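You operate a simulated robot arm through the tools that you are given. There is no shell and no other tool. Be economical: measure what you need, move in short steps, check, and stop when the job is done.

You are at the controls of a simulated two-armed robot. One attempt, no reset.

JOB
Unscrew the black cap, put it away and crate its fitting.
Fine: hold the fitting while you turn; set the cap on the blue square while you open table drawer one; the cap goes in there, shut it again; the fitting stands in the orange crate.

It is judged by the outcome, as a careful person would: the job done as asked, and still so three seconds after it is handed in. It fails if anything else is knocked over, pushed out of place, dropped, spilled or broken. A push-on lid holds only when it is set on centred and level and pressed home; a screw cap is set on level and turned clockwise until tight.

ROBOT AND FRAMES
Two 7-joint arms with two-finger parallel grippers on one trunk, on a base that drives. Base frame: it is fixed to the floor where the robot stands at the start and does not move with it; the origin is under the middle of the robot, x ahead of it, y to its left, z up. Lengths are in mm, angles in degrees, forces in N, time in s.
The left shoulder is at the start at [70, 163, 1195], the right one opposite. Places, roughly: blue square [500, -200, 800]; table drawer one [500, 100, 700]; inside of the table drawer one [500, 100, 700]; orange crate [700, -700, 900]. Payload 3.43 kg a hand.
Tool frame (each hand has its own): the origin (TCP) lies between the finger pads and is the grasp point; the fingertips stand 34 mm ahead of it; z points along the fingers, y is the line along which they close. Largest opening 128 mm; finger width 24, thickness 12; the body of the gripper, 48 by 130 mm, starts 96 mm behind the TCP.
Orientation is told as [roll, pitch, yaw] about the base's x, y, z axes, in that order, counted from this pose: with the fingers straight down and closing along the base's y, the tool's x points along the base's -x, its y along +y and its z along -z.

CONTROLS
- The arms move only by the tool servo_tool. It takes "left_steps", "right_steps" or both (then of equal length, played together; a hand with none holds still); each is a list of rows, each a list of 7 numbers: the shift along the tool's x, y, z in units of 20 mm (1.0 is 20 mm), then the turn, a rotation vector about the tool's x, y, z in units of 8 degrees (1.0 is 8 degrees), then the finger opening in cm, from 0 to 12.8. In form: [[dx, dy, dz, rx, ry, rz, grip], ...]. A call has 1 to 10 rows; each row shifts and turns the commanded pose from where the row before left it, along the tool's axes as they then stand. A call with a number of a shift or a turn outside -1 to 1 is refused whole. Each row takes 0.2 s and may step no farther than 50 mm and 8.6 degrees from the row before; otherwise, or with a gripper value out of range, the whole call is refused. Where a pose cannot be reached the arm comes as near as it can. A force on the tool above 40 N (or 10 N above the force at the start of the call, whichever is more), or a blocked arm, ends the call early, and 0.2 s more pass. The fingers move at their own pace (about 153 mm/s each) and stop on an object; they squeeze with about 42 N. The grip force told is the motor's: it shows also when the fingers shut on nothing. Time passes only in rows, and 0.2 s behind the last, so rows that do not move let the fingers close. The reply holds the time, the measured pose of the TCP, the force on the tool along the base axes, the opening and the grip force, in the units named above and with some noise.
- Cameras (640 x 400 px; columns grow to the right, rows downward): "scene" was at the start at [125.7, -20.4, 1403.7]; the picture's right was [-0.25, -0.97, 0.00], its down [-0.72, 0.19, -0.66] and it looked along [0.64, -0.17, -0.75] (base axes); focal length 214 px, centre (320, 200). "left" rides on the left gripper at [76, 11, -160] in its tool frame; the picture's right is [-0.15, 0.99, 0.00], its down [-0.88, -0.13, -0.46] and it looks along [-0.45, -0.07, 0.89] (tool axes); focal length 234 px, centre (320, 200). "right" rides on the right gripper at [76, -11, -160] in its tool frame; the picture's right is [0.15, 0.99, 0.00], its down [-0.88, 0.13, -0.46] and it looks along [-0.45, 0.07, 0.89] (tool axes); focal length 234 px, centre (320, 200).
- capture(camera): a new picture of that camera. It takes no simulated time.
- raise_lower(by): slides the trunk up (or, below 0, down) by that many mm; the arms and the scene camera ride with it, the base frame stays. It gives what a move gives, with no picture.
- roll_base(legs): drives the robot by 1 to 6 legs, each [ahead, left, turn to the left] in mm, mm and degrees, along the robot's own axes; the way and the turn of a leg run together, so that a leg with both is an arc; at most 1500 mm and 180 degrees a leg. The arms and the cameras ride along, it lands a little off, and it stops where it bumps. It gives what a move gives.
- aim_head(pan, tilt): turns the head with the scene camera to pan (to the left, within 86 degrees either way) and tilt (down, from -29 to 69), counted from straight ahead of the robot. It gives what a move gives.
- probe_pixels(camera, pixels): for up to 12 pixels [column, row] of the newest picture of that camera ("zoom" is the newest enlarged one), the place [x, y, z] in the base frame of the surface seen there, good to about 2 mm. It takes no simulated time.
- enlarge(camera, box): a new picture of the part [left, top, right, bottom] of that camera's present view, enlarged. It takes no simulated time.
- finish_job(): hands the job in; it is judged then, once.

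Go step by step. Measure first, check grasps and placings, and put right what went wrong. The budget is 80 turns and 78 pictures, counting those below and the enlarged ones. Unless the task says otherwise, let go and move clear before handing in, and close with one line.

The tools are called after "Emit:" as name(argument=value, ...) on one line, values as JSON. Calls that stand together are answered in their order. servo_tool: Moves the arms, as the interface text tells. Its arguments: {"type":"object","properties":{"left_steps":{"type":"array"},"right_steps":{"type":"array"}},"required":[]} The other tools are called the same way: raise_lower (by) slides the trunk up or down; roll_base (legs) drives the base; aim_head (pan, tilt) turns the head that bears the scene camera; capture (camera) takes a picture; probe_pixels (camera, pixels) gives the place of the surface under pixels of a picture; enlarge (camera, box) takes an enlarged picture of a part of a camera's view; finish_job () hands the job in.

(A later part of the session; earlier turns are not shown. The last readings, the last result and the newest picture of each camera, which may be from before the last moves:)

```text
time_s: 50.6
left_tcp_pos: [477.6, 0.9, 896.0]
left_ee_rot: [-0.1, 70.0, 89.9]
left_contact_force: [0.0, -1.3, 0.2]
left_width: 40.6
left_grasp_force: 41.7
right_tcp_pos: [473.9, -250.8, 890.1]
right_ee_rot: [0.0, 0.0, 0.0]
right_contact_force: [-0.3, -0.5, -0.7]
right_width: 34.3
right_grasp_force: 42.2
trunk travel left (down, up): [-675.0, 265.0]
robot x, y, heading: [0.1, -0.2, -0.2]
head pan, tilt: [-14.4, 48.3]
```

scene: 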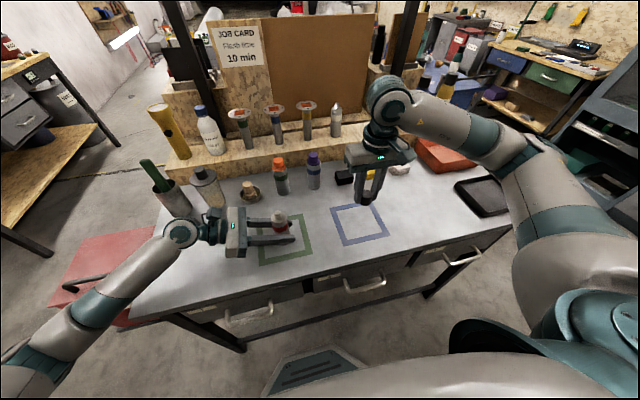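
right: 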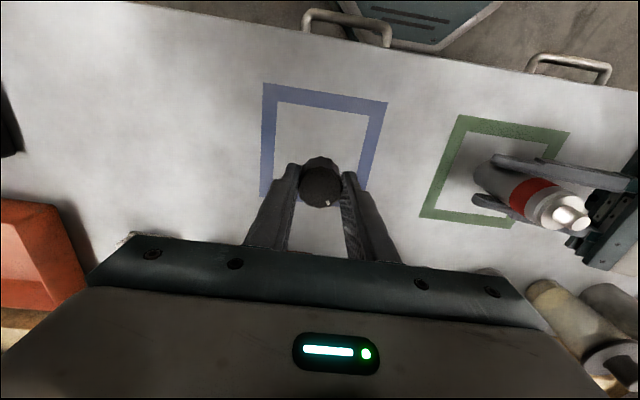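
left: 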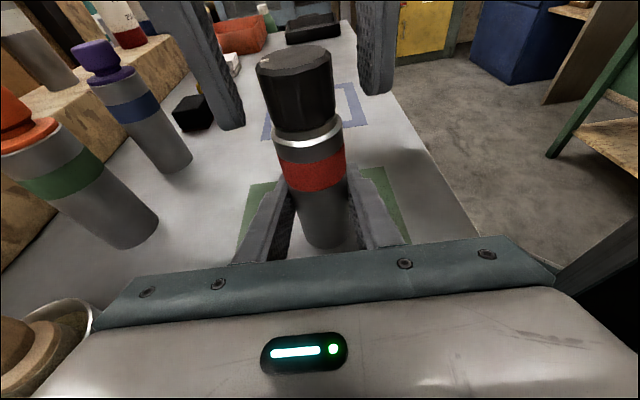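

Emit:
servo_tool(right_steps=[[0, 0, 0.06, 0, 0, 0, 2.5], [0, 0, 0.04, 0, 0, 0, 2.5], [0, 0, 0, 0, 0, 0, 2.5]])

Emit:
enlarge(camera="scene", box=[345, 195, 385, 235])

Emit:
probe_pixels(camera="zoom", pixels=[[330, 190], [300, 210], [300, 260], [300, 300], [300, 320], [300, 340]])

```text
time_s: 51.4
left_tcp_pos: [477.8, 0.1, 894.9]
left_ee_rot: [0.0, 70.0, 90.0]
left_contact_force: [0.6, -0.5, 0.0]
left_width: 40.3
left_grasp_force: 41.8
right_tcp_pos: [474.1, -251.7, 888.1]
right_ee_rot: [0.0, 0.0, 0.0]
right_contact_force: [-0.2, 0.3, -0.9]
right_width: 34.5
right_grasp_force: 41.9
trunk travel left (down, up): [-675.0, 265.0]
robot x, y, heading: [0.9, -0.5, -0.1]
head pan, tilt: [-14.4, 48.3]
```

```text
10.00 times, centred on (365, 215) of scene
```

zoom: 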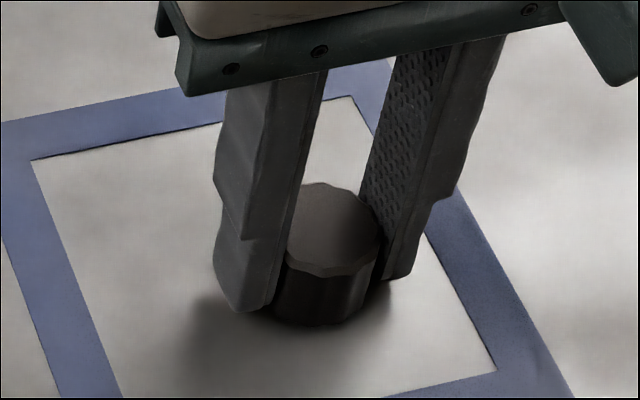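

```text
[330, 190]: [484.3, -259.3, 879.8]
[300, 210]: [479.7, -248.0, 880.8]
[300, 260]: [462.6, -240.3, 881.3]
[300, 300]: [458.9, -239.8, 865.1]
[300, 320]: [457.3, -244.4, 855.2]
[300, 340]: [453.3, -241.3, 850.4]
```

The top is now at 881, about a millimetre off; I'll step once more until contact shows, then release.

Emit:
servo_tool(right_steps=[[0, 0, 0.05, 0, 0, 0, 2.5], [0, 0, 0.04, 0, 0, 0, 2.5], [0, 0, 0, 0, 0, 0, 2.5]])

```text
time_s: 52.2
left_tcp_pos: [477.4, 0.0, 895.6]
left_ee_rot: [-0.1, 70.0, 90.0]
left_contact_force: [0.0, -0.8, 0.4]
left_width: 40.7
left_grasp_force: 42.0
right_tcp_pos: [473.7, -251.1, 885.8]
right_ee_rot: [0.0, -0.1, 0.0]
right_contact_force: [0.2, 0.2, -0.9]
right_width: 34.1
right_grasp_force: 42.4
trunk travel left (down, up): [-675.0, 265.0]
robot x, y, heading: [3.2, -1.0, 0.1]
head pan, tilt: [-14.4, 48.3]
```

The fingertips are at the table level, so the cap is at most a millimetre up. I'll release, rise, and check.

Emit:
servo_tool(right_steps=[[0, 0, 0, 0, 0, 0, 4], [0, 0, 0, 0, 0, 0, 6], [0, 0, 0, 0, 0, 0, 6], [0, 0, -0.5, 0, 0, 0, 6], [0, 0, -1, 0, 0, 0, 6], [0, 0, -1, 0, 0, 0, 6], [0, 0, -1, 0, 0, 0, 6], [0, 0, -1, 0, 0, 0, 6]])

Emit:
enlarge(camera="right", box=[220, 60, 420, 260])

Emit:
probe_pixels(camera="zoom", pixels=[[320, 240], [320, 200], [320, 210], [320, 220], [320, 250], [320, 180]])

```text
time_s: 54.0
left_tcp_pos: [477.4, 0.9, 895.5]
left_ee_rot: [-0.1, 69.9, 89.9]
left_contact_force: [0.2, 1.4, 0.4]
left_width: 40.7
left_grasp_force: 42.0
right_tcp_pos: [474.2, -249.9, 976.6]
right_ee_rot: [0.0, 0.2, -0.1]
right_contact_force: [0.5, -0.3, -0.6]
right_width: 60.1
right_grasp_force: 0.1
trunk travel left (down, up): [-675.0, 265.0]
robot x, y, heading: [-2.1, 0.4, -0.1]
head pan, tilt: [-14.4, 48.3]
```

```text
2.00 times, centred on (320, 160) of right
```

zoom: 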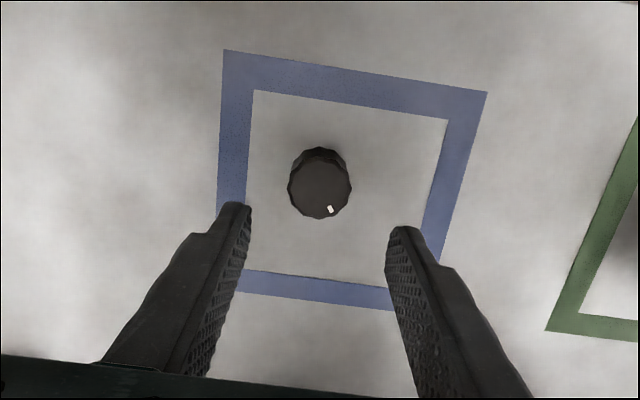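

```text
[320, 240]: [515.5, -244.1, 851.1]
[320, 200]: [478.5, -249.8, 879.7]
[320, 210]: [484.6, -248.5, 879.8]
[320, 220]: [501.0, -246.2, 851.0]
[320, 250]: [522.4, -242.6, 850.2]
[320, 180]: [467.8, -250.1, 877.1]
```

The cap stands upright in the blue square at (474,−251). Now the left hand releases the fitting and backs straight off along its fingers.

Emit:
servo_tool(left_steps=[[0, 0, 0, 0, 0, 0, 6], [0, 0, 0, 0, 0, 0, 8], [0, 0, 0, 0, 0, 0, 8], [0, 0, -1, 0, 0, 0, 8], [0, 0, -1, 0, 0, 0, 8], [0, 0, -1, 0, 0, 0, 8], [0, 0, -1, 0, 0, 0, 8], [0, 0, -1, 0, 0, 0, 8], [0, 0, -1, 0, 0, 0, 8], [0, 0, -1, 0, 0, 0, 8]], right_steps=[[0, 0, 0, 0, 0, 0, 6], [0, 0, -1, 0, 0, 0, 6], [0, 0, -1, 0, 0, 0, 6], [0, 0, -1, 0, 0, 0, 6], [0, 0, -1, 0, 0, 0, 6], [0, 0, -1, 0, 0, 0, 6], [0, 0, 0, 0, 0, 0, 6], [0, 0, 0, 0, 0, 0, 6], [0, 0, 0, 0, 0, 0, 6], [0, 0, 0, 0, 0, 0, 6]])

Emit:
servo_tool(left_steps=[[0.5, 0, -0.5, 0, -0.875, 0, 8], [0.5, 0, -0.5, 0, -0.875, 0, 8], [0, 0, -1, 0, -0.875, 0, 8], [0, 0, -1, 0, -0.875, 0, 8], [0, 0, -1, 0, -0.875, 0, 6], [0, 0, 0, 0, -0.875, 0, 5], [0, 0, 0, 0, -0.875, 0, 4], [0, 0, 0, 0, -0.875, 0, 3], [0, 0, 0, 0, -0.875, 0, 3], [0, 0, 0, 0, -0.875, 0, 3]])

Emit:
capture(camera="scene")

```text
time_s: 56.2
left_tcp_pos: [477.3, 131.1, 942.8]
left_ee_rot: [0.0, 70.1, 90.1]
left_contact_force: [0.2, 0.3, 0.6]
left_width: 79.7
left_grasp_force: 0.1
right_tcp_pos: [473.2, -249.4, 1074.7]
right_ee_rot: [-0.1, 0.0, 0.0]
right_contact_force: [0.0, -0.5, -0.3]
right_width: 59.9
right_grasp_force: 0.1
trunk travel left (down, up): [-675.0, 265.0]
robot x, y, heading: [1.1, 1.6, 0.2]
head pan, tilt: [-14.4, 48.3]
```

```text
time_s: 58.4
left_tcp_pos: [476.5, 185.2, 1011.2]
left_ee_rot: [-0.3, 0.1, 90.1]
left_contact_force: [0.1, 0.1, 1.1]
left_width: 30.1
left_grasp_force: 0.0
right_tcp_pos: [474.2, -250.8, 1075.9]
right_ee_rot: [0.1, 0.0, 0.0]
right_contact_force: [0.6, 0.8, 1.4]
right_width: 60.1
right_grasp_force: 0.0
trunk travel left (down, up): [-675.0, 265.0]
robot x, y, heading: [1.6, 1.6, 0.3]
head pan, tilt: [-14.4, 48.3]
```

```text
48 pictures are left
```

scene: 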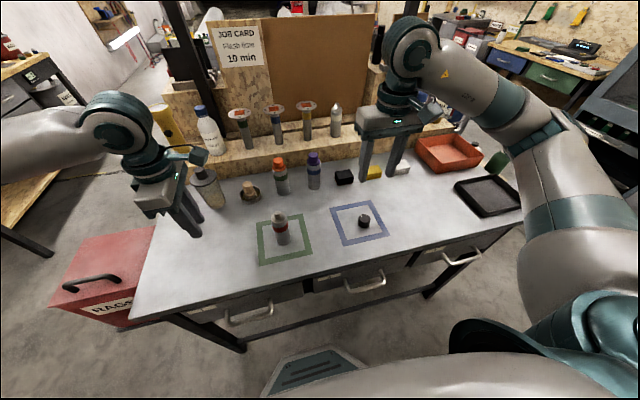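

Fitting and cap both stand. I'll back the base 260 mm for drawer clearance and tilt the head toward drawer one.

Emit:
roll_base(legs=[[-260, 0, 0]])

Emit:
aim_head(pan=8, tilt=45)

Emit:
capture(camera="scene")

Emit:
capture(camera="left")

```text
time_s: 60.3
left_tcp_pos: [217.8, 186.8, 1009.3]
left_ee_rot: [0.1, -0.1, 90.0]
left_contact_force: [-0.4, -0.2, -0.5]
left_width: 30.0
left_grasp_force: 0.0
right_tcp_pos: [214.5, -251.1, 1075.1]
right_ee_rot: [0.0, 0.0, -0.1]
right_contact_force: [-1.1, -0.4, -0.2]
right_width: 60.0
right_grasp_force: 0.2
trunk travel left (down, up): [-675.0, 265.0]
robot x, y, heading: [-260.7, -5.2, 0.2]
head pan, tilt: [-14.4, 48.3]
```

```text
time_s: 61.1
left_tcp_pos: [216.8, 186.6, 1008.4]
left_ee_rot: [0.0, 0.0, 90.0]
left_contact_force: [0.0, 0.5, 0.8]
left_width: 30.0
left_grasp_force: 0.0
right_tcp_pos: [214.4, -250.6, 1075.0]
right_ee_rot: [0.0, 0.0, -0.1]
right_contact_force: [0.2, -0.2, 0.1]
right_width: 59.9
right_grasp_force: 0.1
trunk travel left (down, up): [-675.0, 265.0]
robot x, y, heading: [-262.1, -0.8, -0.3]
head pan, tilt: [8.0, 45.0]
```

```text
47 pictures are left
```

scene: 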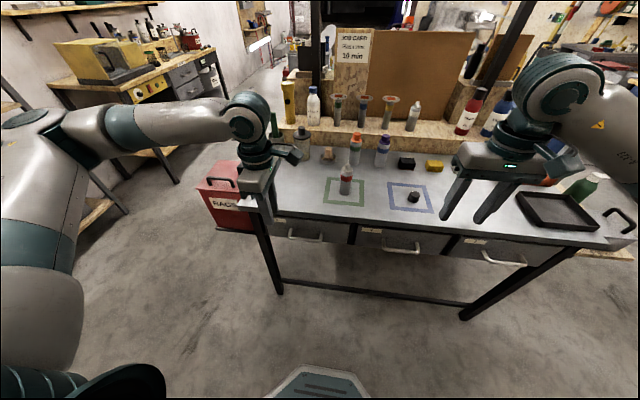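

```text
46 pictures are left
```

left: 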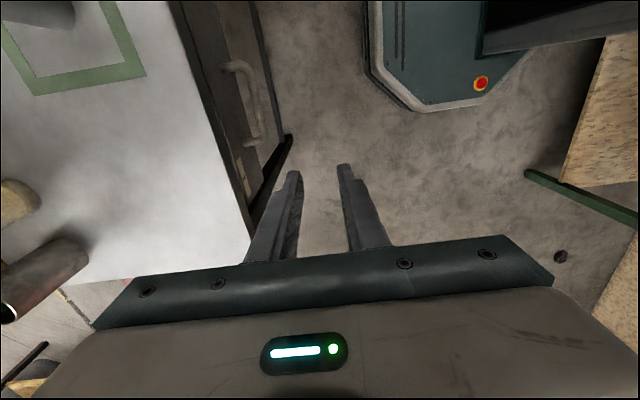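

The left hand is out in front of the table edge with fingers closing along x. I'll tilt it 15° forward and bring it above drawer one's handle.

Emit:
servo_tool(left_steps=[[0.95, 0, 0, 0.94, 0, 0, 3.5], [0.95, 0, 0, 0.935, 0, 0, 3.5], [0.95, -0.18, 1, 0, 0, 0, 3.5], [0, -0.18, 1, 0, 0, 0, 3.5], [0, -0.18, 1, 0, 0, 0, 3.5], [0, -0.18, 1, 0, 0, 0, 3.5], [0, -0.18, 1, 0, 0, 0, 3.5], [0, -0.18, 1, 0, 0, 0, 3.5], [0, -0.18, 1, 0, 0, 0, 3.5], [0, -0.18, 1, 0, 0, 0, 3.5]])

Emit:
capture(camera="left")

Emit:
enlarge(camera="scene", box=[220, 150, 380, 270])

```text
time_s: 63.3
left_tcp_pos: [310.2, 134.7, 888.6]
left_ee_rot: [-8.2, 0.4, 87.9]
left_contact_force: [-0.3, 0.3, -0.2]
left_width: 35.1
left_grasp_force: 0.1
left hand out of reach, approached as far as the arm can: row 1, 2, 3, 4, 5, 6, 7, 8, 9
right_tcp_pos: [215.2, -250.8, 1074.3]
right_ee_rot: [0.0, 0.2, 0.0]
right_contact_force: [0.2, 1.0, -0.2]
right_width: 59.8
right_grasp_force: 0.0
trunk travel left (down, up): [-675.0, 265.0]
robot x, y, heading: [-260.2, 1.3, 0.0]
head pan, tilt: [8.0, 45.0]
```

```text
45 pictures are left
```

left: 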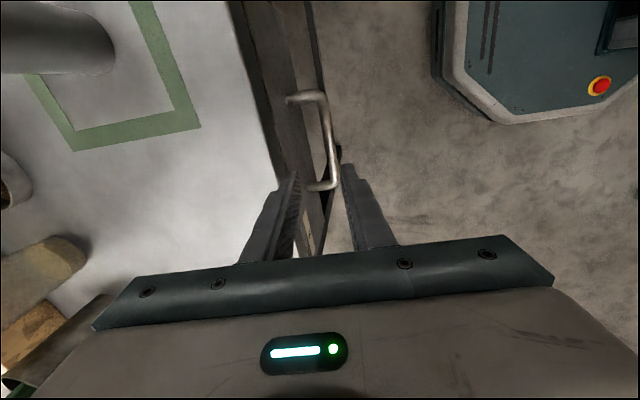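

```text
3.33 times, centred on (300, 210) of scene
```

zoom: 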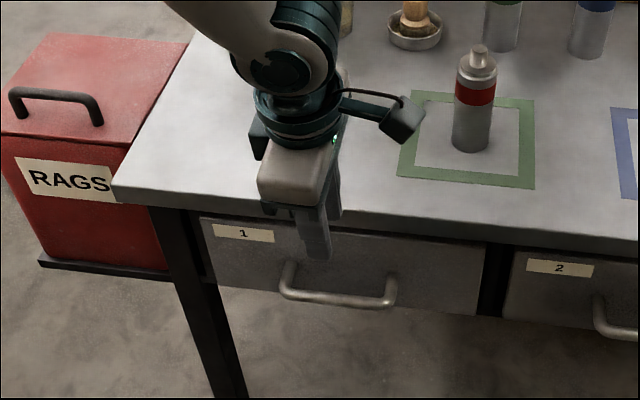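

The 15° tilt at this yaw is slightly out of reach (it reached 8°). I'll back the tilt off a little, bring the hand in front, and read the pose.

Emit:
servo_tool(left_steps=[[0, 0, 0, -0.9, 0, 0, 3.5], [0, 0, 0, 0, 0, 0, 3.5]])

Emit:
enlarge(camera="left", box=[220, 60, 420, 260])

Emit:
probe_pixels(camera="zoom", pixels=[[210, 140], [180, 80], [225, 200], [230, 240], [160, 75], [205, 255]])

```text
time_s: 63.9
left_tcp_pos: [306.7, 133.5, 888.1]
left_ee_rot: [-1.4, 0.2, 88.0]
left_contact_force: [-0.4, -0.9, -0.3]
left_width: 35.4
left_grasp_force: 0.0
right_tcp_pos: [213.2, -250.9, 1074.9]
right_ee_rot: [0.0, 0.0, -0.1]
right_contact_force: [-0.3, 0.4, 0.8]
right_width: 60.1
right_grasp_force: 0.1
trunk travel left (down, up): [-675.0, 265.0]
robot x, y, heading: [-261.1, -2.5, -0.1]
head pan, tilt: [8.0, 45.0]
```

```text
2.00 times, centred on (320, 160) of left
```

zoom: 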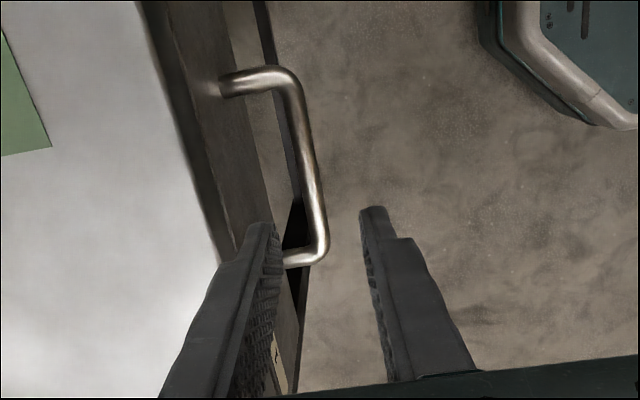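

```text
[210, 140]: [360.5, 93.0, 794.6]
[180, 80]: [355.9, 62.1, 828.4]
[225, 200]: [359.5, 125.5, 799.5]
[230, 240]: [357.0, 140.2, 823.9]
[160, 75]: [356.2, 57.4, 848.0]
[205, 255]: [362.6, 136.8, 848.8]
```

The hand is near vertical at yaw 88, which suits a top grip on the bar. I'll probe the bar exactly in this view.

Emit:
probe_pixels(camera="zoom", pixels=[[303, 140], [297, 142], [310, 140], [317, 200], [310, 200], [324, 200], [255, 80], [300, 258], [270, 180], [230, 120]])

```text
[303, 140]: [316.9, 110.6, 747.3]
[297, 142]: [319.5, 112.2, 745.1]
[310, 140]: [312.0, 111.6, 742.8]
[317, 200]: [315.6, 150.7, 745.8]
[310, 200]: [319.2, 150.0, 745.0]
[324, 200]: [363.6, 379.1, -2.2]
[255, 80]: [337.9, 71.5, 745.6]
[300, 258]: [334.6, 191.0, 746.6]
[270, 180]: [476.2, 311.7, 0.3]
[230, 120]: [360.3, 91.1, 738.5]
```

Bar: centre x≈316, y 72–190, top z 747. I'll descend vertically to TCP (316,131,764), which keeps the gripper body above the table edge, and grip.

Emit:
servo_tool(left_steps=[[0.1, -0.23, 0, 0, 0, 0, 3.5], [0, -0.23, 0.4, 0, 0, 0, 3.5], [0, 0, 1, 0, 0, 0, 3.5], [0, 0, 1, 0, 0, 0, 3.5], [0, 0, 1, 0, 0, 0, 3.5], [0, 0, 1, 0, 0, 0, 3.5], [0, 0, 0.8, 0, 0, 0, 3.5]])

Emit:
enlarge(camera="left", box=[220, 60, 420, 260])

Emit:
enlarge(camera="scene", box=[240, 170, 360, 260])

```text
time_s: 65.5
left_tcp_pos: [318.2, 130.4, 783.9]
left_ee_rot: [-1.5, 0.4, 87.9]
left_contact_force: [-0.1, 0.2, 0.3]
left_width: 35.2
left_grasp_force: 0.1
right_tcp_pos: [215.1, -250.7, 1075.1]
right_ee_rot: [0.0, 0.0, 0.0]
right_contact_force: [-0.9, 1.0, 0.4]
right_width: 60.1
right_grasp_force: 0.0
trunk travel left (down, up): [-675.0, 265.0]
robot x, y, heading: [-260.0, -1.2, 0.1]
head pan, tilt: [8.0, 45.0]
```

```text
2.00 times, centred on (320, 160) of left
```

zoom: 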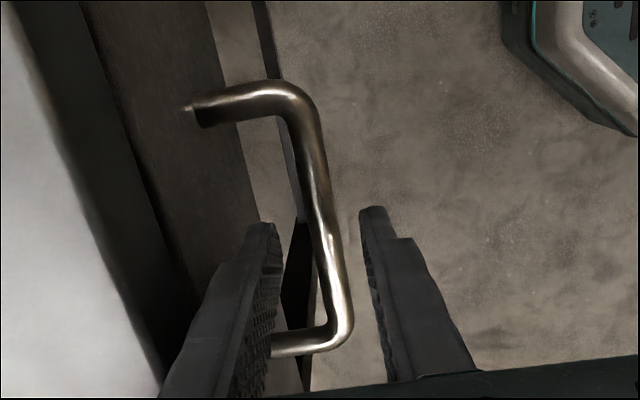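

```text
4.44 times, centred on (300, 215) of scene
```

zoom: 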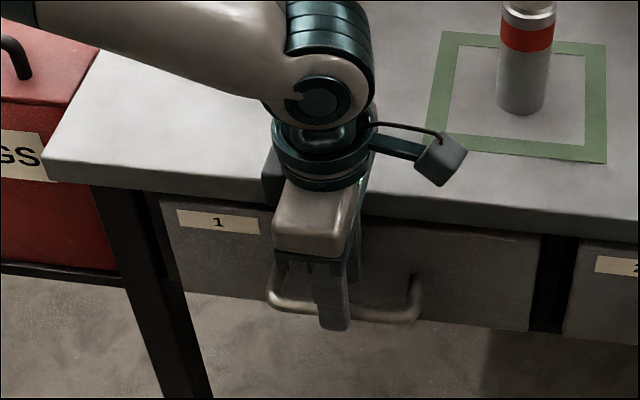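

The fingers straddle the bar. I'll go down 18 mm more and close.

Emit:
servo_tool(left_steps=[[0, 0.05, 0.45, 0, 0, 0, 3.5], [0, 0, 0.45, 0, 0, 0, 3.5], [0, 0, 0, 0, 0, 0, 1.5], [0, 0, 0, 0, 0, 0, 0.5], [0, 0, 0, 0, 0, 0, 0.5]])

Emit:
enlarge(camera="left", box=[220, 60, 420, 260])

```text
time_s: 66.7
left_tcp_pos: [317.7, 131.4, 765.5]
left_ee_rot: [-1.5, 0.2, 88.2]
left_contact_force: [-1.8, 0.2, -2.0]
left_width: 14.4
left_grasp_force: 44.9
right_tcp_pos: [214.3, -250.4, 1074.3]
right_ee_rot: [0.0, 0.0, -0.1]
right_contact_force: [-1.3, 0.1, -0.8]
right_width: 60.1
right_grasp_force: 0.1
trunk travel left (down, up): [-675.0, 265.0]
robot x, y, heading: [-262.3, 2.7, -0.0]
head pan, tilt: [8.0, 45.0]
```

```text
2.00 times, centred on (320, 160) of left
```

zoom: 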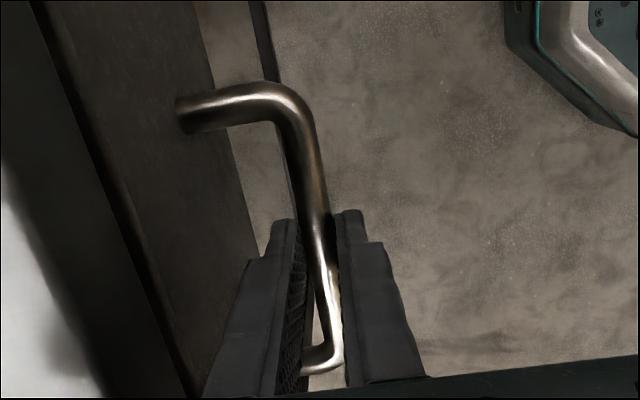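

The bar is gripped (14.4 mm, 45 N). I'll pull straight back.

Emit:
servo_tool(left_steps=[[0.03, 0.6, 0, 0, 0, 0, 0.5], [0.03, 0.8, 0, 0, 0, 0, 0.5], [0.03, 0.8, 0, 0, 0, 0, 0.5], [0.03, 0.8, 0, 0, 0, 0, 0.5], [0.03, 0.8, 0, 0, 0, 0, 0.5]])

Emit:
capture(camera="scene")

```text
time_s: 67.9
left_tcp_pos: [239.7, 131.0, 765.6]
left_ee_rot: [-1.5, 0.3, 88.0]
left_contact_force: [-0.8, 6.4, 7.1]
left_width: 14.1
left_grasp_force: 44.7
right_tcp_pos: [212.7, -250.0, 1076.8]
right_ee_rot: [0.0, 0.0, -0.2]
right_contact_force: [-0.4, 0.0, 0.3]
right_width: 59.7
right_grasp_force: 0.1
trunk travel left (down, up): [-675.0, 265.0]
robot x, y, heading: [-260.1, -1.5, 0.1]
head pan, tilt: [8.0, 45.0]
```

```text
39 pictures are left
```

scene: 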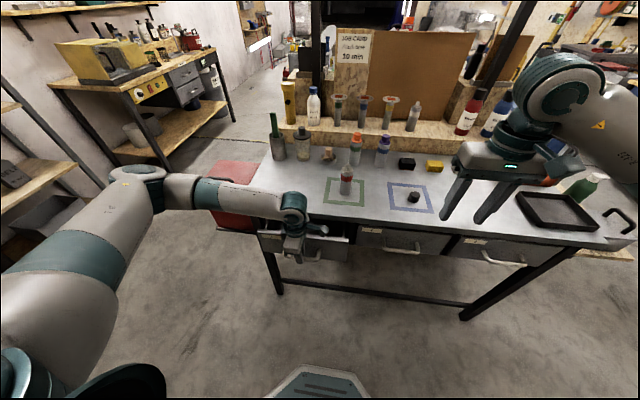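

The drawer is sliding out (78 mm) with little force. I'll pull about 110 mm more.

Emit:
servo_tool(left_steps=[[0.03, 0.8, 0, 0, 0, 0, 0.5], [0.03, 0.8, 0, 0, 0, 0, 0.5], [0.03, 0.8, 0, 0, 0, 0, 0.5], [0.03, 0.8, 0, 0, 0, 0, 0.5], [0.03, 0.8, 0, 0, 0, 0, 0.5], [0.03, 0.8, 0, 0, 0, 0, 0.5], [0.03, 0.7, 0, 0, 0, 0, 0.5]])

Emit:
enlarge(camera="scene", box=[220, 160, 460, 310])

```text
time_s: 69.5
left_tcp_pos: [128.9, 130.6, 762.4]
left_ee_rot: [-1.6, 0.4, 87.9]
left_contact_force: [-0.7, 9.5, 23.6]
left_width: 14.6
left_grasp_force: 44.9
right_tcp_pos: [212.5, -249.4, 1075.9]
right_ee_rot: [0.1, -0.1, 0.0]
right_contact_force: [-0.2, -0.7, 0.5]
right_width: 59.8
right_grasp_force: 0.1
trunk travel left (down, up): [-675.0, 265.0]
robot x, y, heading: [-259.3, 2.8, -0.1]
head pan, tilt: [8.0, 45.0]
```

```text
2.67 times, centred on (340, 235) of scene
```

zoom: 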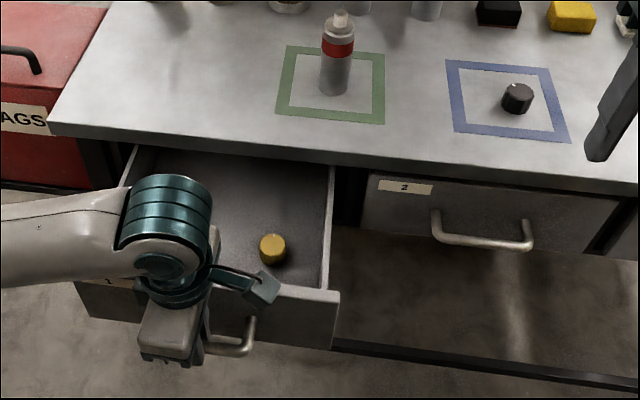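

The drawer is open ~189 mm and a yellow cap already lies inside near zoom (272,248). I'll release the handle, lift the left hand clear, and move it out to the left.

Emit:
servo_tool(left_steps=[[0, 0, 0, 0, 0, 0, 2], [0, 0, 0, 0, 0, 0, 3.5], [0, 0, 0, 0, 0, 0, 3.5], [0, 0, -1, 0, 0, 0, 3.5], [0, 0, -1, 0, 0, 0, 3.5], [0, 0, -1, 0, 0, 0, 3.5], [0, 0, -1, 0, 0, 0, 3.5], [0, 0, -1, 0, 0, 0, 3.5], [0, 0, -1, 0, 0, 0, 3.5], [0, 0, -1, 0, 0, 0, 3.5]])

Emit:
servo_tool(left_steps=[[0, 0, -1, 0, 0, 0, 3.5], [-0.5, 0, -1, 0, 0, 0, 3.5], [-1, 0, -1, 0, 0, 0.5, 3.5], [-1, 0, -1, 0, 0, 0.5, 3.5], [-1, 0, -0.5, 0, 0, 0.5, 3.5], [-1, 0, 0, 0, 0, 0.5, 3.5], [-1, 0, 0, 0, 0, 0.5, 3.5], [-1, 0, 0, 0, 0, 0.5, 3.5], [-1, 0, 0, 0, 0, 0.5, 3.5], [-1, 0, 0, 0, 0, 0.5, 3.5]])

Emit:
enlarge(camera="scene", box=[220, 160, 460, 310])

```text
time_s: 71.7
left_tcp_pos: [161.3, 158.3, 870.9]
left_ee_rot: [-1.4, 0.4, 87.8]
left_contact_force: [-1.0, -0.3, 0.7]
left_width: 34.8
left_grasp_force: 0.1
left hand out of reach, approached as far as the arm can: row 6, 7, 8, 9, 10
right_tcp_pos: [214.2, -251.5, 1074.2]
right_ee_rot: [0.1, 0.1, -0.1]
right_contact_force: [-0.4, 0.1, 0.0]
right_width: 60.2
right_grasp_force: 0.1
trunk travel left (down, up): [-675.0, 265.0]
robot x, y, heading: [-258.6, 2.6, 0.1]
head pan, tilt: [8.0, 45.0]
```

```text
time_s: 73.9
left_tcp_pos: [214.9, 328.4, 953.8]
left_ee_rot: [-1.4, -0.4, 55.9]
left_contact_force: [0.1, -0.2, 0.7]
left_width: 35.1
left_grasp_force: 0.0
left hand out of reach, approached as far as the arm can: row 1, 2
right_tcp_pos: [214.0, -249.8, 1075.0]
right_ee_rot: [-0.1, 0.0, -0.1]
right_contact_force: [-0.2, 0.8, 0.1]
right_width: 59.9
right_grasp_force: 0.1
trunk travel left (down, up): [-675.0, 265.0]
robot x, y, heading: [-256.1, -0.7, -0.1]
head pan, tilt: [8.0, 45.0]
```

```text
2.67 times, centred on (340, 235) of scene
```

zoom: 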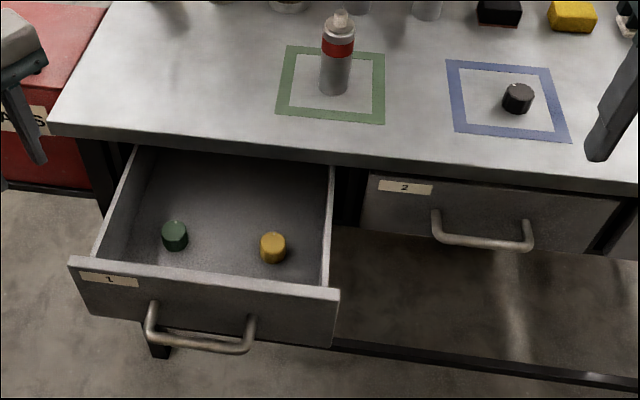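

The drawer holds a green and a yellow cap. I'll probe the drawer interior and the black cap.

Emit:
probe_pixels(camera="zoom", pixels=[[175, 228], [272, 240], [225, 225], [225, 200], [240, 180], [200, 190], [110, 225], [325, 260], [210, 268], [215, 292], [517, 92], [230, 165]])

```text
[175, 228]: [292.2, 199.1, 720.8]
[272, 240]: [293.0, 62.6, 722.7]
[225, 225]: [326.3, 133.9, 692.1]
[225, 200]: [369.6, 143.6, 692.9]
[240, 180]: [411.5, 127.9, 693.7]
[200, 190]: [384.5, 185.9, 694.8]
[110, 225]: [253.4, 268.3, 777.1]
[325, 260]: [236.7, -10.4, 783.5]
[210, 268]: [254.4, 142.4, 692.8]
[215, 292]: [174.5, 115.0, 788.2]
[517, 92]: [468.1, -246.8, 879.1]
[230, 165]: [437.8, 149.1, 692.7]
```

Drawer floor is z≈693, with the green cap at (295,199) and the yellow at (295,63); I'll place the black cap around (258,131). First the right hand returns over the cap.

Emit:
servo_tool(right_steps=[[-1, 0, 0, 0, 0, 0, 6], [-1, 0, 0, 0, 0, 0, 6], [-1, 0, 0, 0, 0, 0, 6], [-1, 0, 0, 0, 0, 0, 6], [-1, 0, 0, 0, 0, 0, 6], [-1, 0, 0, 0, 0, 0, 6], [-1, 0, 0, 0, 0, 0, 6], [-1, 0, 0, 0, 0, 0, 6], [-1, 0, 0, 0, 0, 0, 6], [-1, 0, 0, 0, 0, 0, 6]])

Emit:
servo_tool(right_steps=[[-1, 0, 0.5, 0, 0, 0, 6], [-1, 0, 0.5, 0, 0, 0, 6], [-1, 0, 0.5, 0, 0, 0, 6], [0, 0, 1, 0, 0, 0, 6], [0, 0, 1, 0, 0, 0, 6], [0, 0, 1, 0, 0, 0, 6]])

Emit:
capture(camera="right")

```text
time_s: 76.1
left_tcp_pos: [214.9, 328.4, 952.9]
left_ee_rot: [-1.2, -0.5, 56.0]
left_contact_force: [0.1, 0.0, 0.3]
left_width: 35.1
left_grasp_force: 0.0
right_tcp_pos: [415.5, -252.1, 1075.6]
right_ee_rot: [0.1, 0.0, 0.0]
right_contact_force: [-0.3, -1.0, 0.1]
right_width: 60.1
right_grasp_force: 0.1
trunk travel left (down, up): [-675.0, 265.0]
robot x, y, heading: [-258.8, 2.2, -0.2]
head pan, tilt: [8.0, 45.0]
```

```text
time_s: 77.5
left_tcp_pos: [215.7, 328.0, 952.9]
left_ee_rot: [-1.3, -0.6, 56.0]
left_contact_force: [0.9, 0.0, 0.5]
left_width: 34.6
left_grasp_force: 0.1
right_tcp_pos: [474.6, -251.7, 983.8]
right_ee_rot: [0.0, 0.0, -0.1]
right_contact_force: [-0.1, -0.7, 0.0]
right_width: 59.9
right_grasp_force: 0.0
trunk travel left (down, up): [-675.0, 265.0]
robot x, y, heading: [-255.6, -2.2, 0.1]
head pan, tilt: [8.0, 45.0]
```

```text
36 pictures are left
```

right: 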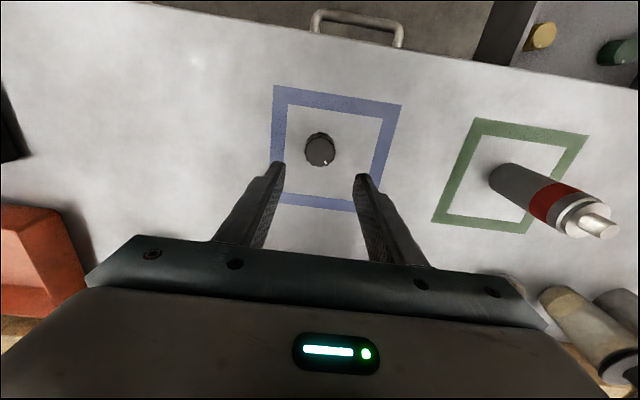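

The cap is centred between the fingers (right picture (320,150)). I'll descend to 889, grip, and lift.

Emit:
servo_tool(right_steps=[[0, 0, 0.95, 0, 0, 0, 6], [0, 0, 0.95, 0, 0, 0, 6], [0, 0, 0.95, 0, 0, 0, 6], [0, 0, 0.95, 0, 0, 0, 6], [0, 0, 0.93, 0, 0, 0, 6], [0, 0, 0, 0, 0, 0, 3], [0, 0, 0, 0, 0, 0, 2.5], [0, 0, 0, 0, 0, 0, 2.5], [0, 0, -0.5, 0, 0, 0, 2.5], [0, 0, -1, 0, 0, 0, 2.5]])

Emit:
servo_tool(right_steps=[[0, 0, -1, 0, 0, 0, 2.5], [0, 0, -1, 0, 0, 0, 2.5], [0, 0, -1, 0, 0, 0, 2.5], [0, 0, -1, 0, 0, 0, 2.5], [0.5, 1, -0.5, 0, 0, 0, 2.5], [1, 1, 0, 0, 0, 0, 2.5], [1, 1, 0, 0, 0, 0, 2.5], [1, 1, 0, 0, 0, 0, 2.5], [1, 1, 0, 0, 0, 0, 2.5], [1, 1, 0, 0, 0, 0, 2.5]])

Emit:
capture(camera="right")

```text
time_s: 79.7
left_tcp_pos: [214.7, 328.7, 953.1]
left_ee_rot: [-1.4, -0.5, 55.9]
left_contact_force: [0.6, -1.2, 0.2]
left_width: 34.7
left_grasp_force: 0.0
right_tcp_pos: [472.1, -250.0, 922.1]
right_ee_rot: [0.0, 0.0, 0.0]
right_contact_force: [0.8, -0.3, -0.4]
right_width: 34.2
right_grasp_force: 41.9
trunk travel left (down, up): [-675.0, 265.0]
robot x, y, heading: [-263.1, -1.2, -0.0]
head pan, tilt: [8.0, 45.0]
```

```text
time_s: 81.9
left_tcp_pos: [216.2, 329.2, 952.1]
left_ee_rot: [-1.4, -0.5, 56.1]
left_contact_force: [-0.4, 0.4, 0.2]
left_width: 34.8
left_grasp_force: 0.1
right_tcp_pos: [363.7, -128.3, 1010.0]
right_ee_rot: [0.1, 0.0, -0.1]
right_contact_force: [-0.5, -0.1, -0.1]
right_width: 34.1
right_grasp_force: 42.5
trunk travel left (down, up): [-675.0, 265.0]
robot x, y, heading: [-254.6, 2.6, -0.2]
head pan, tilt: [8.0, 45.0]
```

```text
35 pictures are left
```

right: 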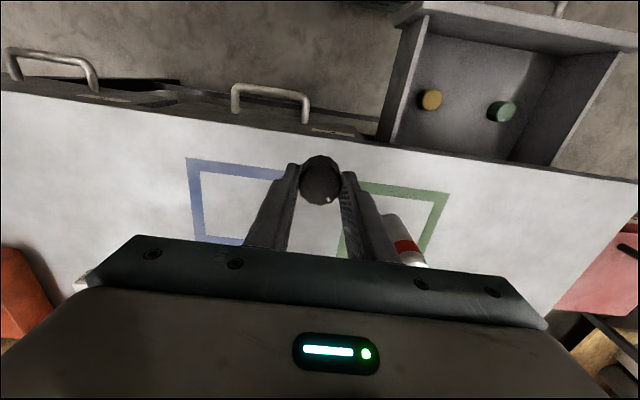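

The cap is held. I'll carry it over the drawer at (255,131), moving the left hand farther aside at the same time.

Emit:
servo_tool(right_steps=[[0.6, 1, 0, 0, 0, 0, 2.5], [0.6, 1, 0, 0, 0, 0, 2.5], [0.6, 1, 0, 0, 0, 0, 2.5], [0.6, 1, 0, 0, 0, 0, 2.5], [0.6, 1, 0, 0, 0, 0, 2.5], [0.6, 1, 0, 0, 0, 0, 2.5], [0.6, 1, 0, 0, 0, 0, 2.5], [0.6, 1, 0, 0, 0, 0, 2.5], [0.6, 1, 0, 0, 0, 0, 2.5], [0, 1, 0, 0, 0, 0, 2.5]], left_steps=[[-1, 0, 0, 0, 0, 0, 3.5], [-1, 0, 0, 0, 0, 0, 3.5], [-1, 0, 0, 0, 0, 0, 3.5], [-1, 0, 0, 0, 0, 0, 3.5], [-1, 0, 0, 0, 0, 0, 3.5], [0, 0, 0, 0, 0, 0, 3.5], [0, 0, 0, 0, 0, 0, 3.5], [0, 0, 0, 0, 0, 0, 3.5], [0, 0, 0, 0, 0, 0, 3.5], [0, 0, 0, 0, 0, 0, 3.5]])

Emit:
servo_tool(right_steps=[[0, 1, 0, 0, 0, 0, 2.5], [0, 1, 0, 0, 0, 0, 2.5], [0, 0.95, 0, 0, 0, 0, 2.5], [0, 0, 1, 0, 0, 0, 2.5], [0, 0, 1, 0, 0, 0, 2.5], [0, 0, 1, 0, 0, 0, 2.5], [0, 0, 1, 0, 0, 0, 2.5], [0, 0, 1, 0, 0, 0, 2.5], [0, 0, 1, 0, 0, 0, 2.5], [0, 0, 1, 0, 0, 0, 2.5]])

Emit:
capture(camera="right")

Emit:
capture(camera="scene")

```text
time_s: 84.1
left_tcp_pos: [271.3, 412.7, 954.4]
left_ee_rot: [-1.4, -0.5, 56.0]
left_contact_force: [-0.4, -0.4, 0.5]
left_width: 35.0
left_grasp_force: 0.0
right_tcp_pos: [255.1, 70.6, 1009.9]
right_ee_rot: [-0.1, 0.0, 0.0]
right_contact_force: [0.6, -0.1, 0.3]
right_width: 34.2
right_grasp_force: 42.4
trunk travel left (down, up): [-675.0, 265.0]
robot x, y, heading: [-264.8, -1.3, 0.1]
head pan, tilt: [8.0, 45.0]
```

```text
time_s: 86.3
left_tcp_pos: [269.4, 411.5, 954.7]
left_ee_rot: [-1.4, -0.5, 56.0]
left_contact_force: [0.2, 1.2, -0.8]
left_width: 34.9
left_grasp_force: 0.0
right_tcp_pos: [257.0, 127.9, 869.7]
right_ee_rot: [0.0, -0.1, 0.0]
right_contact_force: [0.3, 1.1, -1.1]
right_width: 34.0
right_grasp_force: 41.7
trunk travel left (down, up): [-675.0, 265.0]
robot x, y, heading: [-257.4, 0.3, -0.0]
head pan, tilt: [8.0, 45.0]
```

```text
34 pictures are left
```

right: 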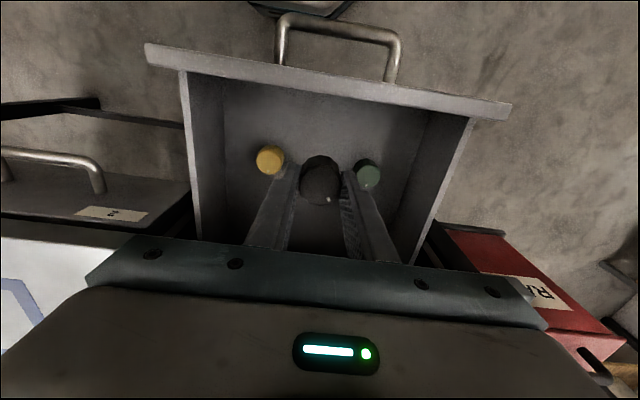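

```text
33 pictures are left
```

scene: 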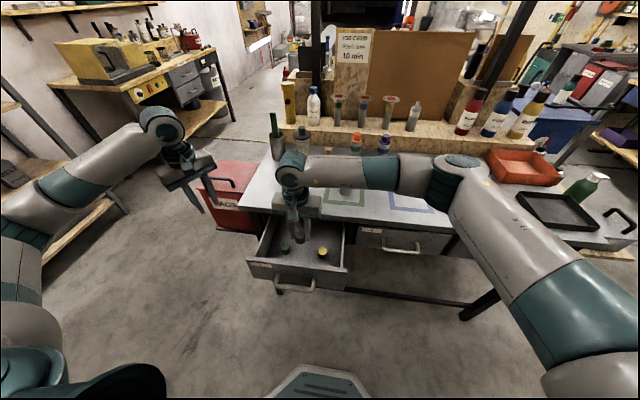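

The forearm passes near the table edge; before descending I'll probe where it is relative to the fitting and the table.

Emit:
probe_pixels(camera="scene", pixels=[[330, 160], [330, 182], [370, 160], [370, 188], [410, 160], [410, 190], [445, 165], [450, 200], [295, 170], [480, 240]])

```text
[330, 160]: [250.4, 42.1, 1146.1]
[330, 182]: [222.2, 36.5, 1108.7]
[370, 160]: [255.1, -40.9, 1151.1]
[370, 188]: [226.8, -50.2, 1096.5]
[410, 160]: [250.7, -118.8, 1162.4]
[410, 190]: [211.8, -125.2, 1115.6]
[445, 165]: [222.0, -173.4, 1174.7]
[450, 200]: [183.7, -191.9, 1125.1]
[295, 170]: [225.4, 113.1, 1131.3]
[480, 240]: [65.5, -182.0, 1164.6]
```

The forearm is at x≈250, clear in front of the table. I'll descend to just above the drawer floor (TCP ≈733).

Emit:
servo_tool(right_steps=[[0, 0, 1, 0, 0, 0, 2.5], [0, 0, 1, 0, 0, 0, 2.5], [0, 0, 1, 0, 0, 0, 2.5], [0, 0, 1, 0, 0, 0, 2.5], [0, 0, 1, 0, 0, 0, 2.5], [0, 0, 1, 0, 0, 0, 2.5], [0, 0, 0.5, 0, 0, 0, 2.5], [0, 0, 0.2, 0, 0, 0, 2.5], [0, 0, 0.1, 0, 0, 0, 2.5]])

Emit:
enlarge(camera="right", box=[200, 60, 440, 260])

Emit:
probe_pixels(camera="zoom", pixels=[[325, 250], [325, 225], [300, 200], [330, 205], [330, 190]])

```text
time_s: 88.3
left_tcp_pos: [270.7, 411.7, 954.3]
left_ee_rot: [-1.4, -0.5, 56.0]
left_contact_force: [0.4, 0.5, -0.3]
left_width: 34.9
left_grasp_force: 0.1
right_tcp_pos: [255.3, 127.5, 734.5]
right_ee_rot: [-0.1, -0.1, -0.1]
right_contact_force: [-0.3, -0.7, -0.1]
right_width: 33.9
right_grasp_force: 41.6
trunk travel left (down, up): [-675.0, 265.0]
robot x, y, heading: [-257.4, 2.2, -0.0]
head pan, tilt: [8.0, 45.0]
```

```text
2.00 times, centred on (320, 160) of right
```

zoom: 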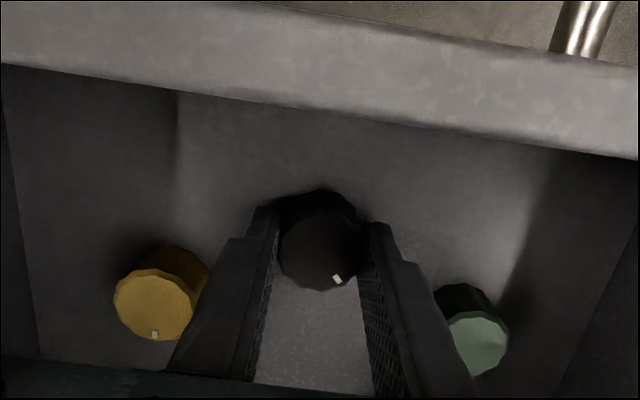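

```text
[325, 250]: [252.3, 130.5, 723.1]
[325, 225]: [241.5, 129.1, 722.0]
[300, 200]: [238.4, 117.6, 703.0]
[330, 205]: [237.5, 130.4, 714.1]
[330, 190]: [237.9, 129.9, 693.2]
```

The cap top is at 723 on a floor of 693, so it's just about seated. I'll release it, with the fingers opening only modestly, and lift clear.

Emit:
servo_tool(right_steps=[[0, 0, 0.05, 0, 0, 0, 2.5], [0, 0, 0, 0, 0, 0, 4], [0, 0, 0, 0, 0, 0, 5], [0, 0, 0, 0, 0, 0, 5], [0, 0, -0.5, 0, 0, 0, 5], [0, 0, -1, 0, 0, 0, 5], [0, 0, -1, 0, 0, 0, 5], [0, 0, -1, 0, 0, 0, 5], [0, 0, -1, 0, 0, 0, 5], [0, 0, -1, 0, 0, 0, 5]])

Emit:
servo_tool(right_steps=[[0, 0, -1, 0, 0, 0, 5], [0, 0, -1, 0, 0, 0, 5], [0, 0, -1, 0, 0, 0, 5], [0, 0, -1, 0, 0, 0, 5], [0, 0, -1, 0, 0, 0, 5], [0, 0, -1, 0, 0, 0, 5], [0, 0, -1, 0, 0, 0, 5], [0, 0, -1, 0, 0, 0, 5], [0, -1, -1, 0, 0, 0, 5], [0, -1, -0.5, 0, 0, 0, 5]])

Emit:
servo_tool(right_steps=[[0, -1, 0, 0, 0, 0, 5], [0, -1, 0, 0, 0, 0, 5], [0, -1, 0, 0, 0, 0, 5], [0, -1, 0, 0, 0, 0, 5], [0, -1, 0, 0, 0, 0, 5], [0, -1, 0, 0, 0, 0, 5], [0, -1, 0, 0, 0, 0, 5], [0, -1, 0, 0, 0, 0, 5], [0, -1, 0, 0, 0, 0, 5], [0, -1, 0, 0, 0, 0, 5]])

Emit:
capture(camera="scene")

```text
time_s: 90.5
left_tcp_pos: [271.3, 412.3, 955.5]
left_ee_rot: [-1.5, -0.6, 56.0]
left_contact_force: [0.3, 0.4, 0.8]
left_width: 34.8
left_grasp_force: 0.1
right_tcp_pos: [255.2, 128.2, 845.1]
right_ee_rot: [0.0, 0.0, 0.0]
right_contact_force: [0.0, 0.7, -0.1]
right_width: 50.2
right_grasp_force: 0.0
trunk travel left (down, up): [-675.0, 265.0]
robot x, y, heading: [-259.2, -2.4, -0.0]
head pan, tilt: [8.0, 45.0]
```

```text
time_s: 92.7
left_tcp_pos: [269.9, 411.2, 954.9]
left_ee_rot: [-1.3, -0.6, 55.9]
left_contact_force: [-0.2, -0.1, 0.2]
left_width: 35.0
left_grasp_force: 0.1
right_tcp_pos: [256.5, 86.6, 1034.2]
right_ee_rot: [0.0, 0.0, -0.1]
right_contact_force: [1.1, -0.5, 0.9]
right_width: 49.9
right_grasp_force: 0.1
trunk travel left (down, up): [-675.0, 265.0]
robot x, y, heading: [-258.6, 1.6, 0.2]
head pan, tilt: [8.0, 45.0]
```

```text
time_s: 94.9
left_tcp_pos: [270.0, 411.0, 953.9]
left_ee_rot: [-1.3, -0.6, 56.0]
left_contact_force: [-0.6, 0.2, 0.7]
left_width: 35.2
left_grasp_force: 0.2
right_tcp_pos: [256.3, -112.6, 1034.3]
right_ee_rot: [0.1, -0.1, -0.1]
right_contact_force: [0.2, -0.3, 0.4]
right_width: 50.0
right_grasp_force: 0.0
trunk travel left (down, up): [-675.0, 265.0]
robot x, y, heading: [-259.6, -2.1, -0.1]
head pan, tilt: [8.0, 45.0]
```

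```text
31 pictures are left
```

scene: 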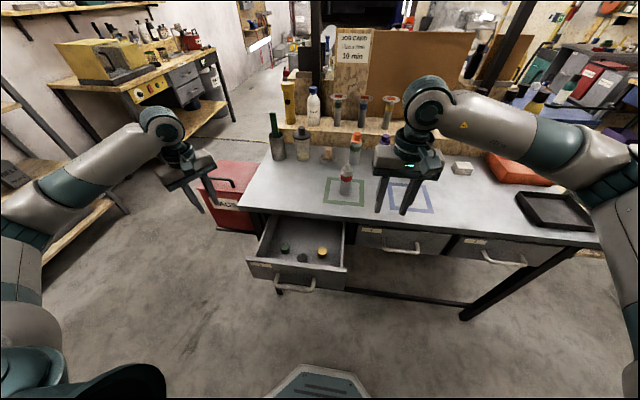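

The black cap lies in the drawer (scene (302,258)) with the other two. To close it I'll back up another 120 mm, then bring the left hand, fingers shut and yaw 0, down in front of the handle bar.

Emit:
roll_base(legs=[[-120, 0, 0]])

Emit:
servo_tool(left_steps=[[0, 0, 0, 0, 0, 1, 2], [0, 0, 0, 0, 0, 1, 0], [0, 0, 0, 0, 0, 1, 0], [0, 0, 0, 0, 0, 1, 0], [0, 0, 0, 0, 0, 1, 0], [0, 0, 0, 0, 0, 1, 0], [0, 0, 0, 0, 0, 1, 0], [0, -1, 0, 0, 0, 0, 0], [0, -1, 0, 0, 0, 0, 0], [0, -1, 0, 0, 0, 0, 0]])

Emit:
servo_tool(left_steps=[[0.33, -1, 0, 0, 0, 0, 0], [0.33, -1, 0, 0, 0, 0, 0], [0.33, -1, 0, 0, 0, 0, 0], [0.33, -1, 0, 0, 0, 0, 0], [0.33, -1, 0, 0, 0, 0, 0], [0.33, -1, 0, 0, 0, 0, 0], [0.33, -1, 0, 0, 0, 0, 0], [0.33, -1, 0, 0, 0, 0, 0], [0.33, -1, 0, 0, 0, 0, 0], [0.33, -1, 0, 0, 0, 0, 0]])

Emit:
capture(camera="scene")

```text
time_s: 96.2
left_tcp_pos: [152.3, 410.6, 954.7]
left_ee_rot: [-1.3, -0.5, 55.8]
left_contact_force: [-0.7, -0.7, -0.6]
left_width: 34.8
left_grasp_force: 0.0
right_tcp_pos: [136.6, -114.2, 1032.9]
right_ee_rot: [0.0, 0.0, -0.2]
right_contact_force: [0.5, 0.0, -0.1]
right_width: 49.8
right_grasp_force: 0.0
trunk travel left (down, up): [-675.0, 265.0]
robot x, y, heading: [-378.0, 3.7, -0.1]
head pan, tilt: [8.0, 45.0]
```

```text
time_s: 98.4
left_tcp_pos: [153.2, 350.8, 954.4]
left_ee_rot: [-0.3, -1.4, -0.1]
left_contact_force: [0.1, -0.2, -0.1]
left_width: 0.1
left_grasp_force: 32.9
right_tcp_pos: [138.2, -112.9, 1034.0]
right_ee_rot: [0.0, 0.0, -0.2]
right_contact_force: [-0.1, 0.2, 1.5]
right_width: 49.9
right_grasp_force: 0.1
trunk travel left (down, up): [-675.0, 265.0]
robot x, y, heading: [-377.6, -1.8, -0.4]
head pan, tilt: [8.0, 45.0]
```

```text
time_s: 100.6
left_tcp_pos: [86.7, 149.9, 952.7]
left_ee_rot: [-0.3, -1.4, -0.1]
left_contact_force: [-0.1, -0.4, 0.2]
left_width: 0.0
left_grasp_force: 33.0
right_tcp_pos: [137.6, -113.3, 1033.0]
right_ee_rot: [0.0, 0.0, -0.3]
right_contact_force: [-0.1, -0.1, 0.5]
right_width: 49.9
right_grasp_force: 0.1
trunk travel left (down, up): [-675.0, 265.0]
robot x, y, heading: [-378.9, -5.0, -0.3]
head pan, tilt: [8.0, 45.0]
```

```text
30 pictures are left
```

scene: 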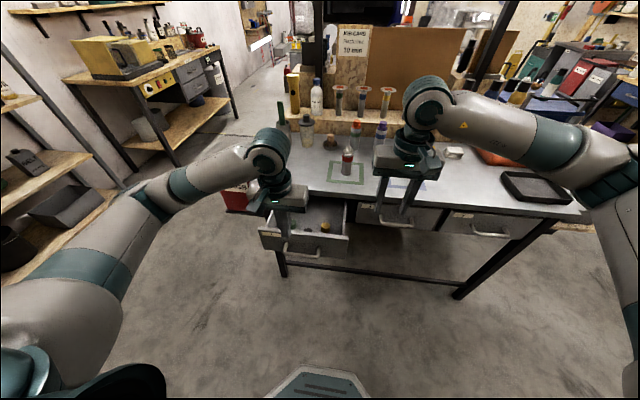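

Left TCP is (87,150,953), in front of the bar. I'll lower it to bar height.

Emit:
servo_tool(left_steps=[[0, -0.1, 1, 0, 0, 0, 0], [0, -0.1, 1, 0, 0, 0, 0], [0, -0.1, 1, 0, 0, 0, 0], [0, -0.1, 1, 0, 0, 0, 0], [0, -0.1, 1, 0, 0, 0, 0], [0, -0.1, 1, 0, 0, 0, 0], [0, -0.1, 1, 0, 0, 0, 0], [0, -0.1, 1, 0, 0, 0, 0], [0, -0.1, 1, 0, 0, 0, 0], [0, -0.1, 1, 0, 0, 0, 0]])

Emit:
capture(camera="left")

```text
time_s: 102.8
left_tcp_pos: [89.9, 130.0, 755.3]
left_ee_rot: [-0.3, -1.5, -0.3]
left_contact_force: [-1.0, 0.3, 0.4]
left_width: 0.0
left_grasp_force: 32.8
right_tcp_pos: [138.1, -114.8, 1032.3]
right_ee_rot: [0.0, 0.0, -0.2]
right_contact_force: [0.3, -0.9, 0.4]
right_width: 49.9
right_grasp_force: 0.0
trunk travel left (down, up): [-675.0, 265.0]
robot x, y, heading: [-377.9, 3.0, 0.1]
head pan, tilt: [8.0, 45.0]
```

```text
29 pictures are left
```

left: 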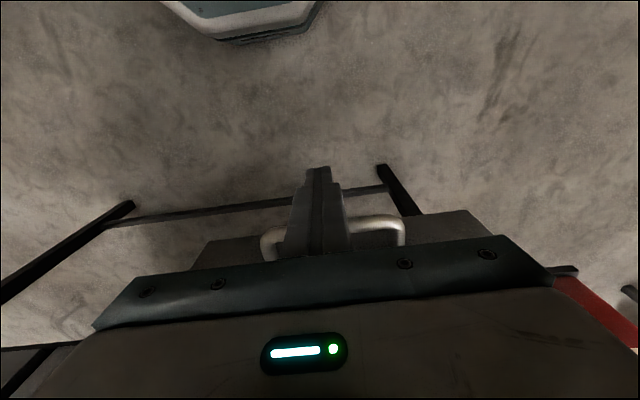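

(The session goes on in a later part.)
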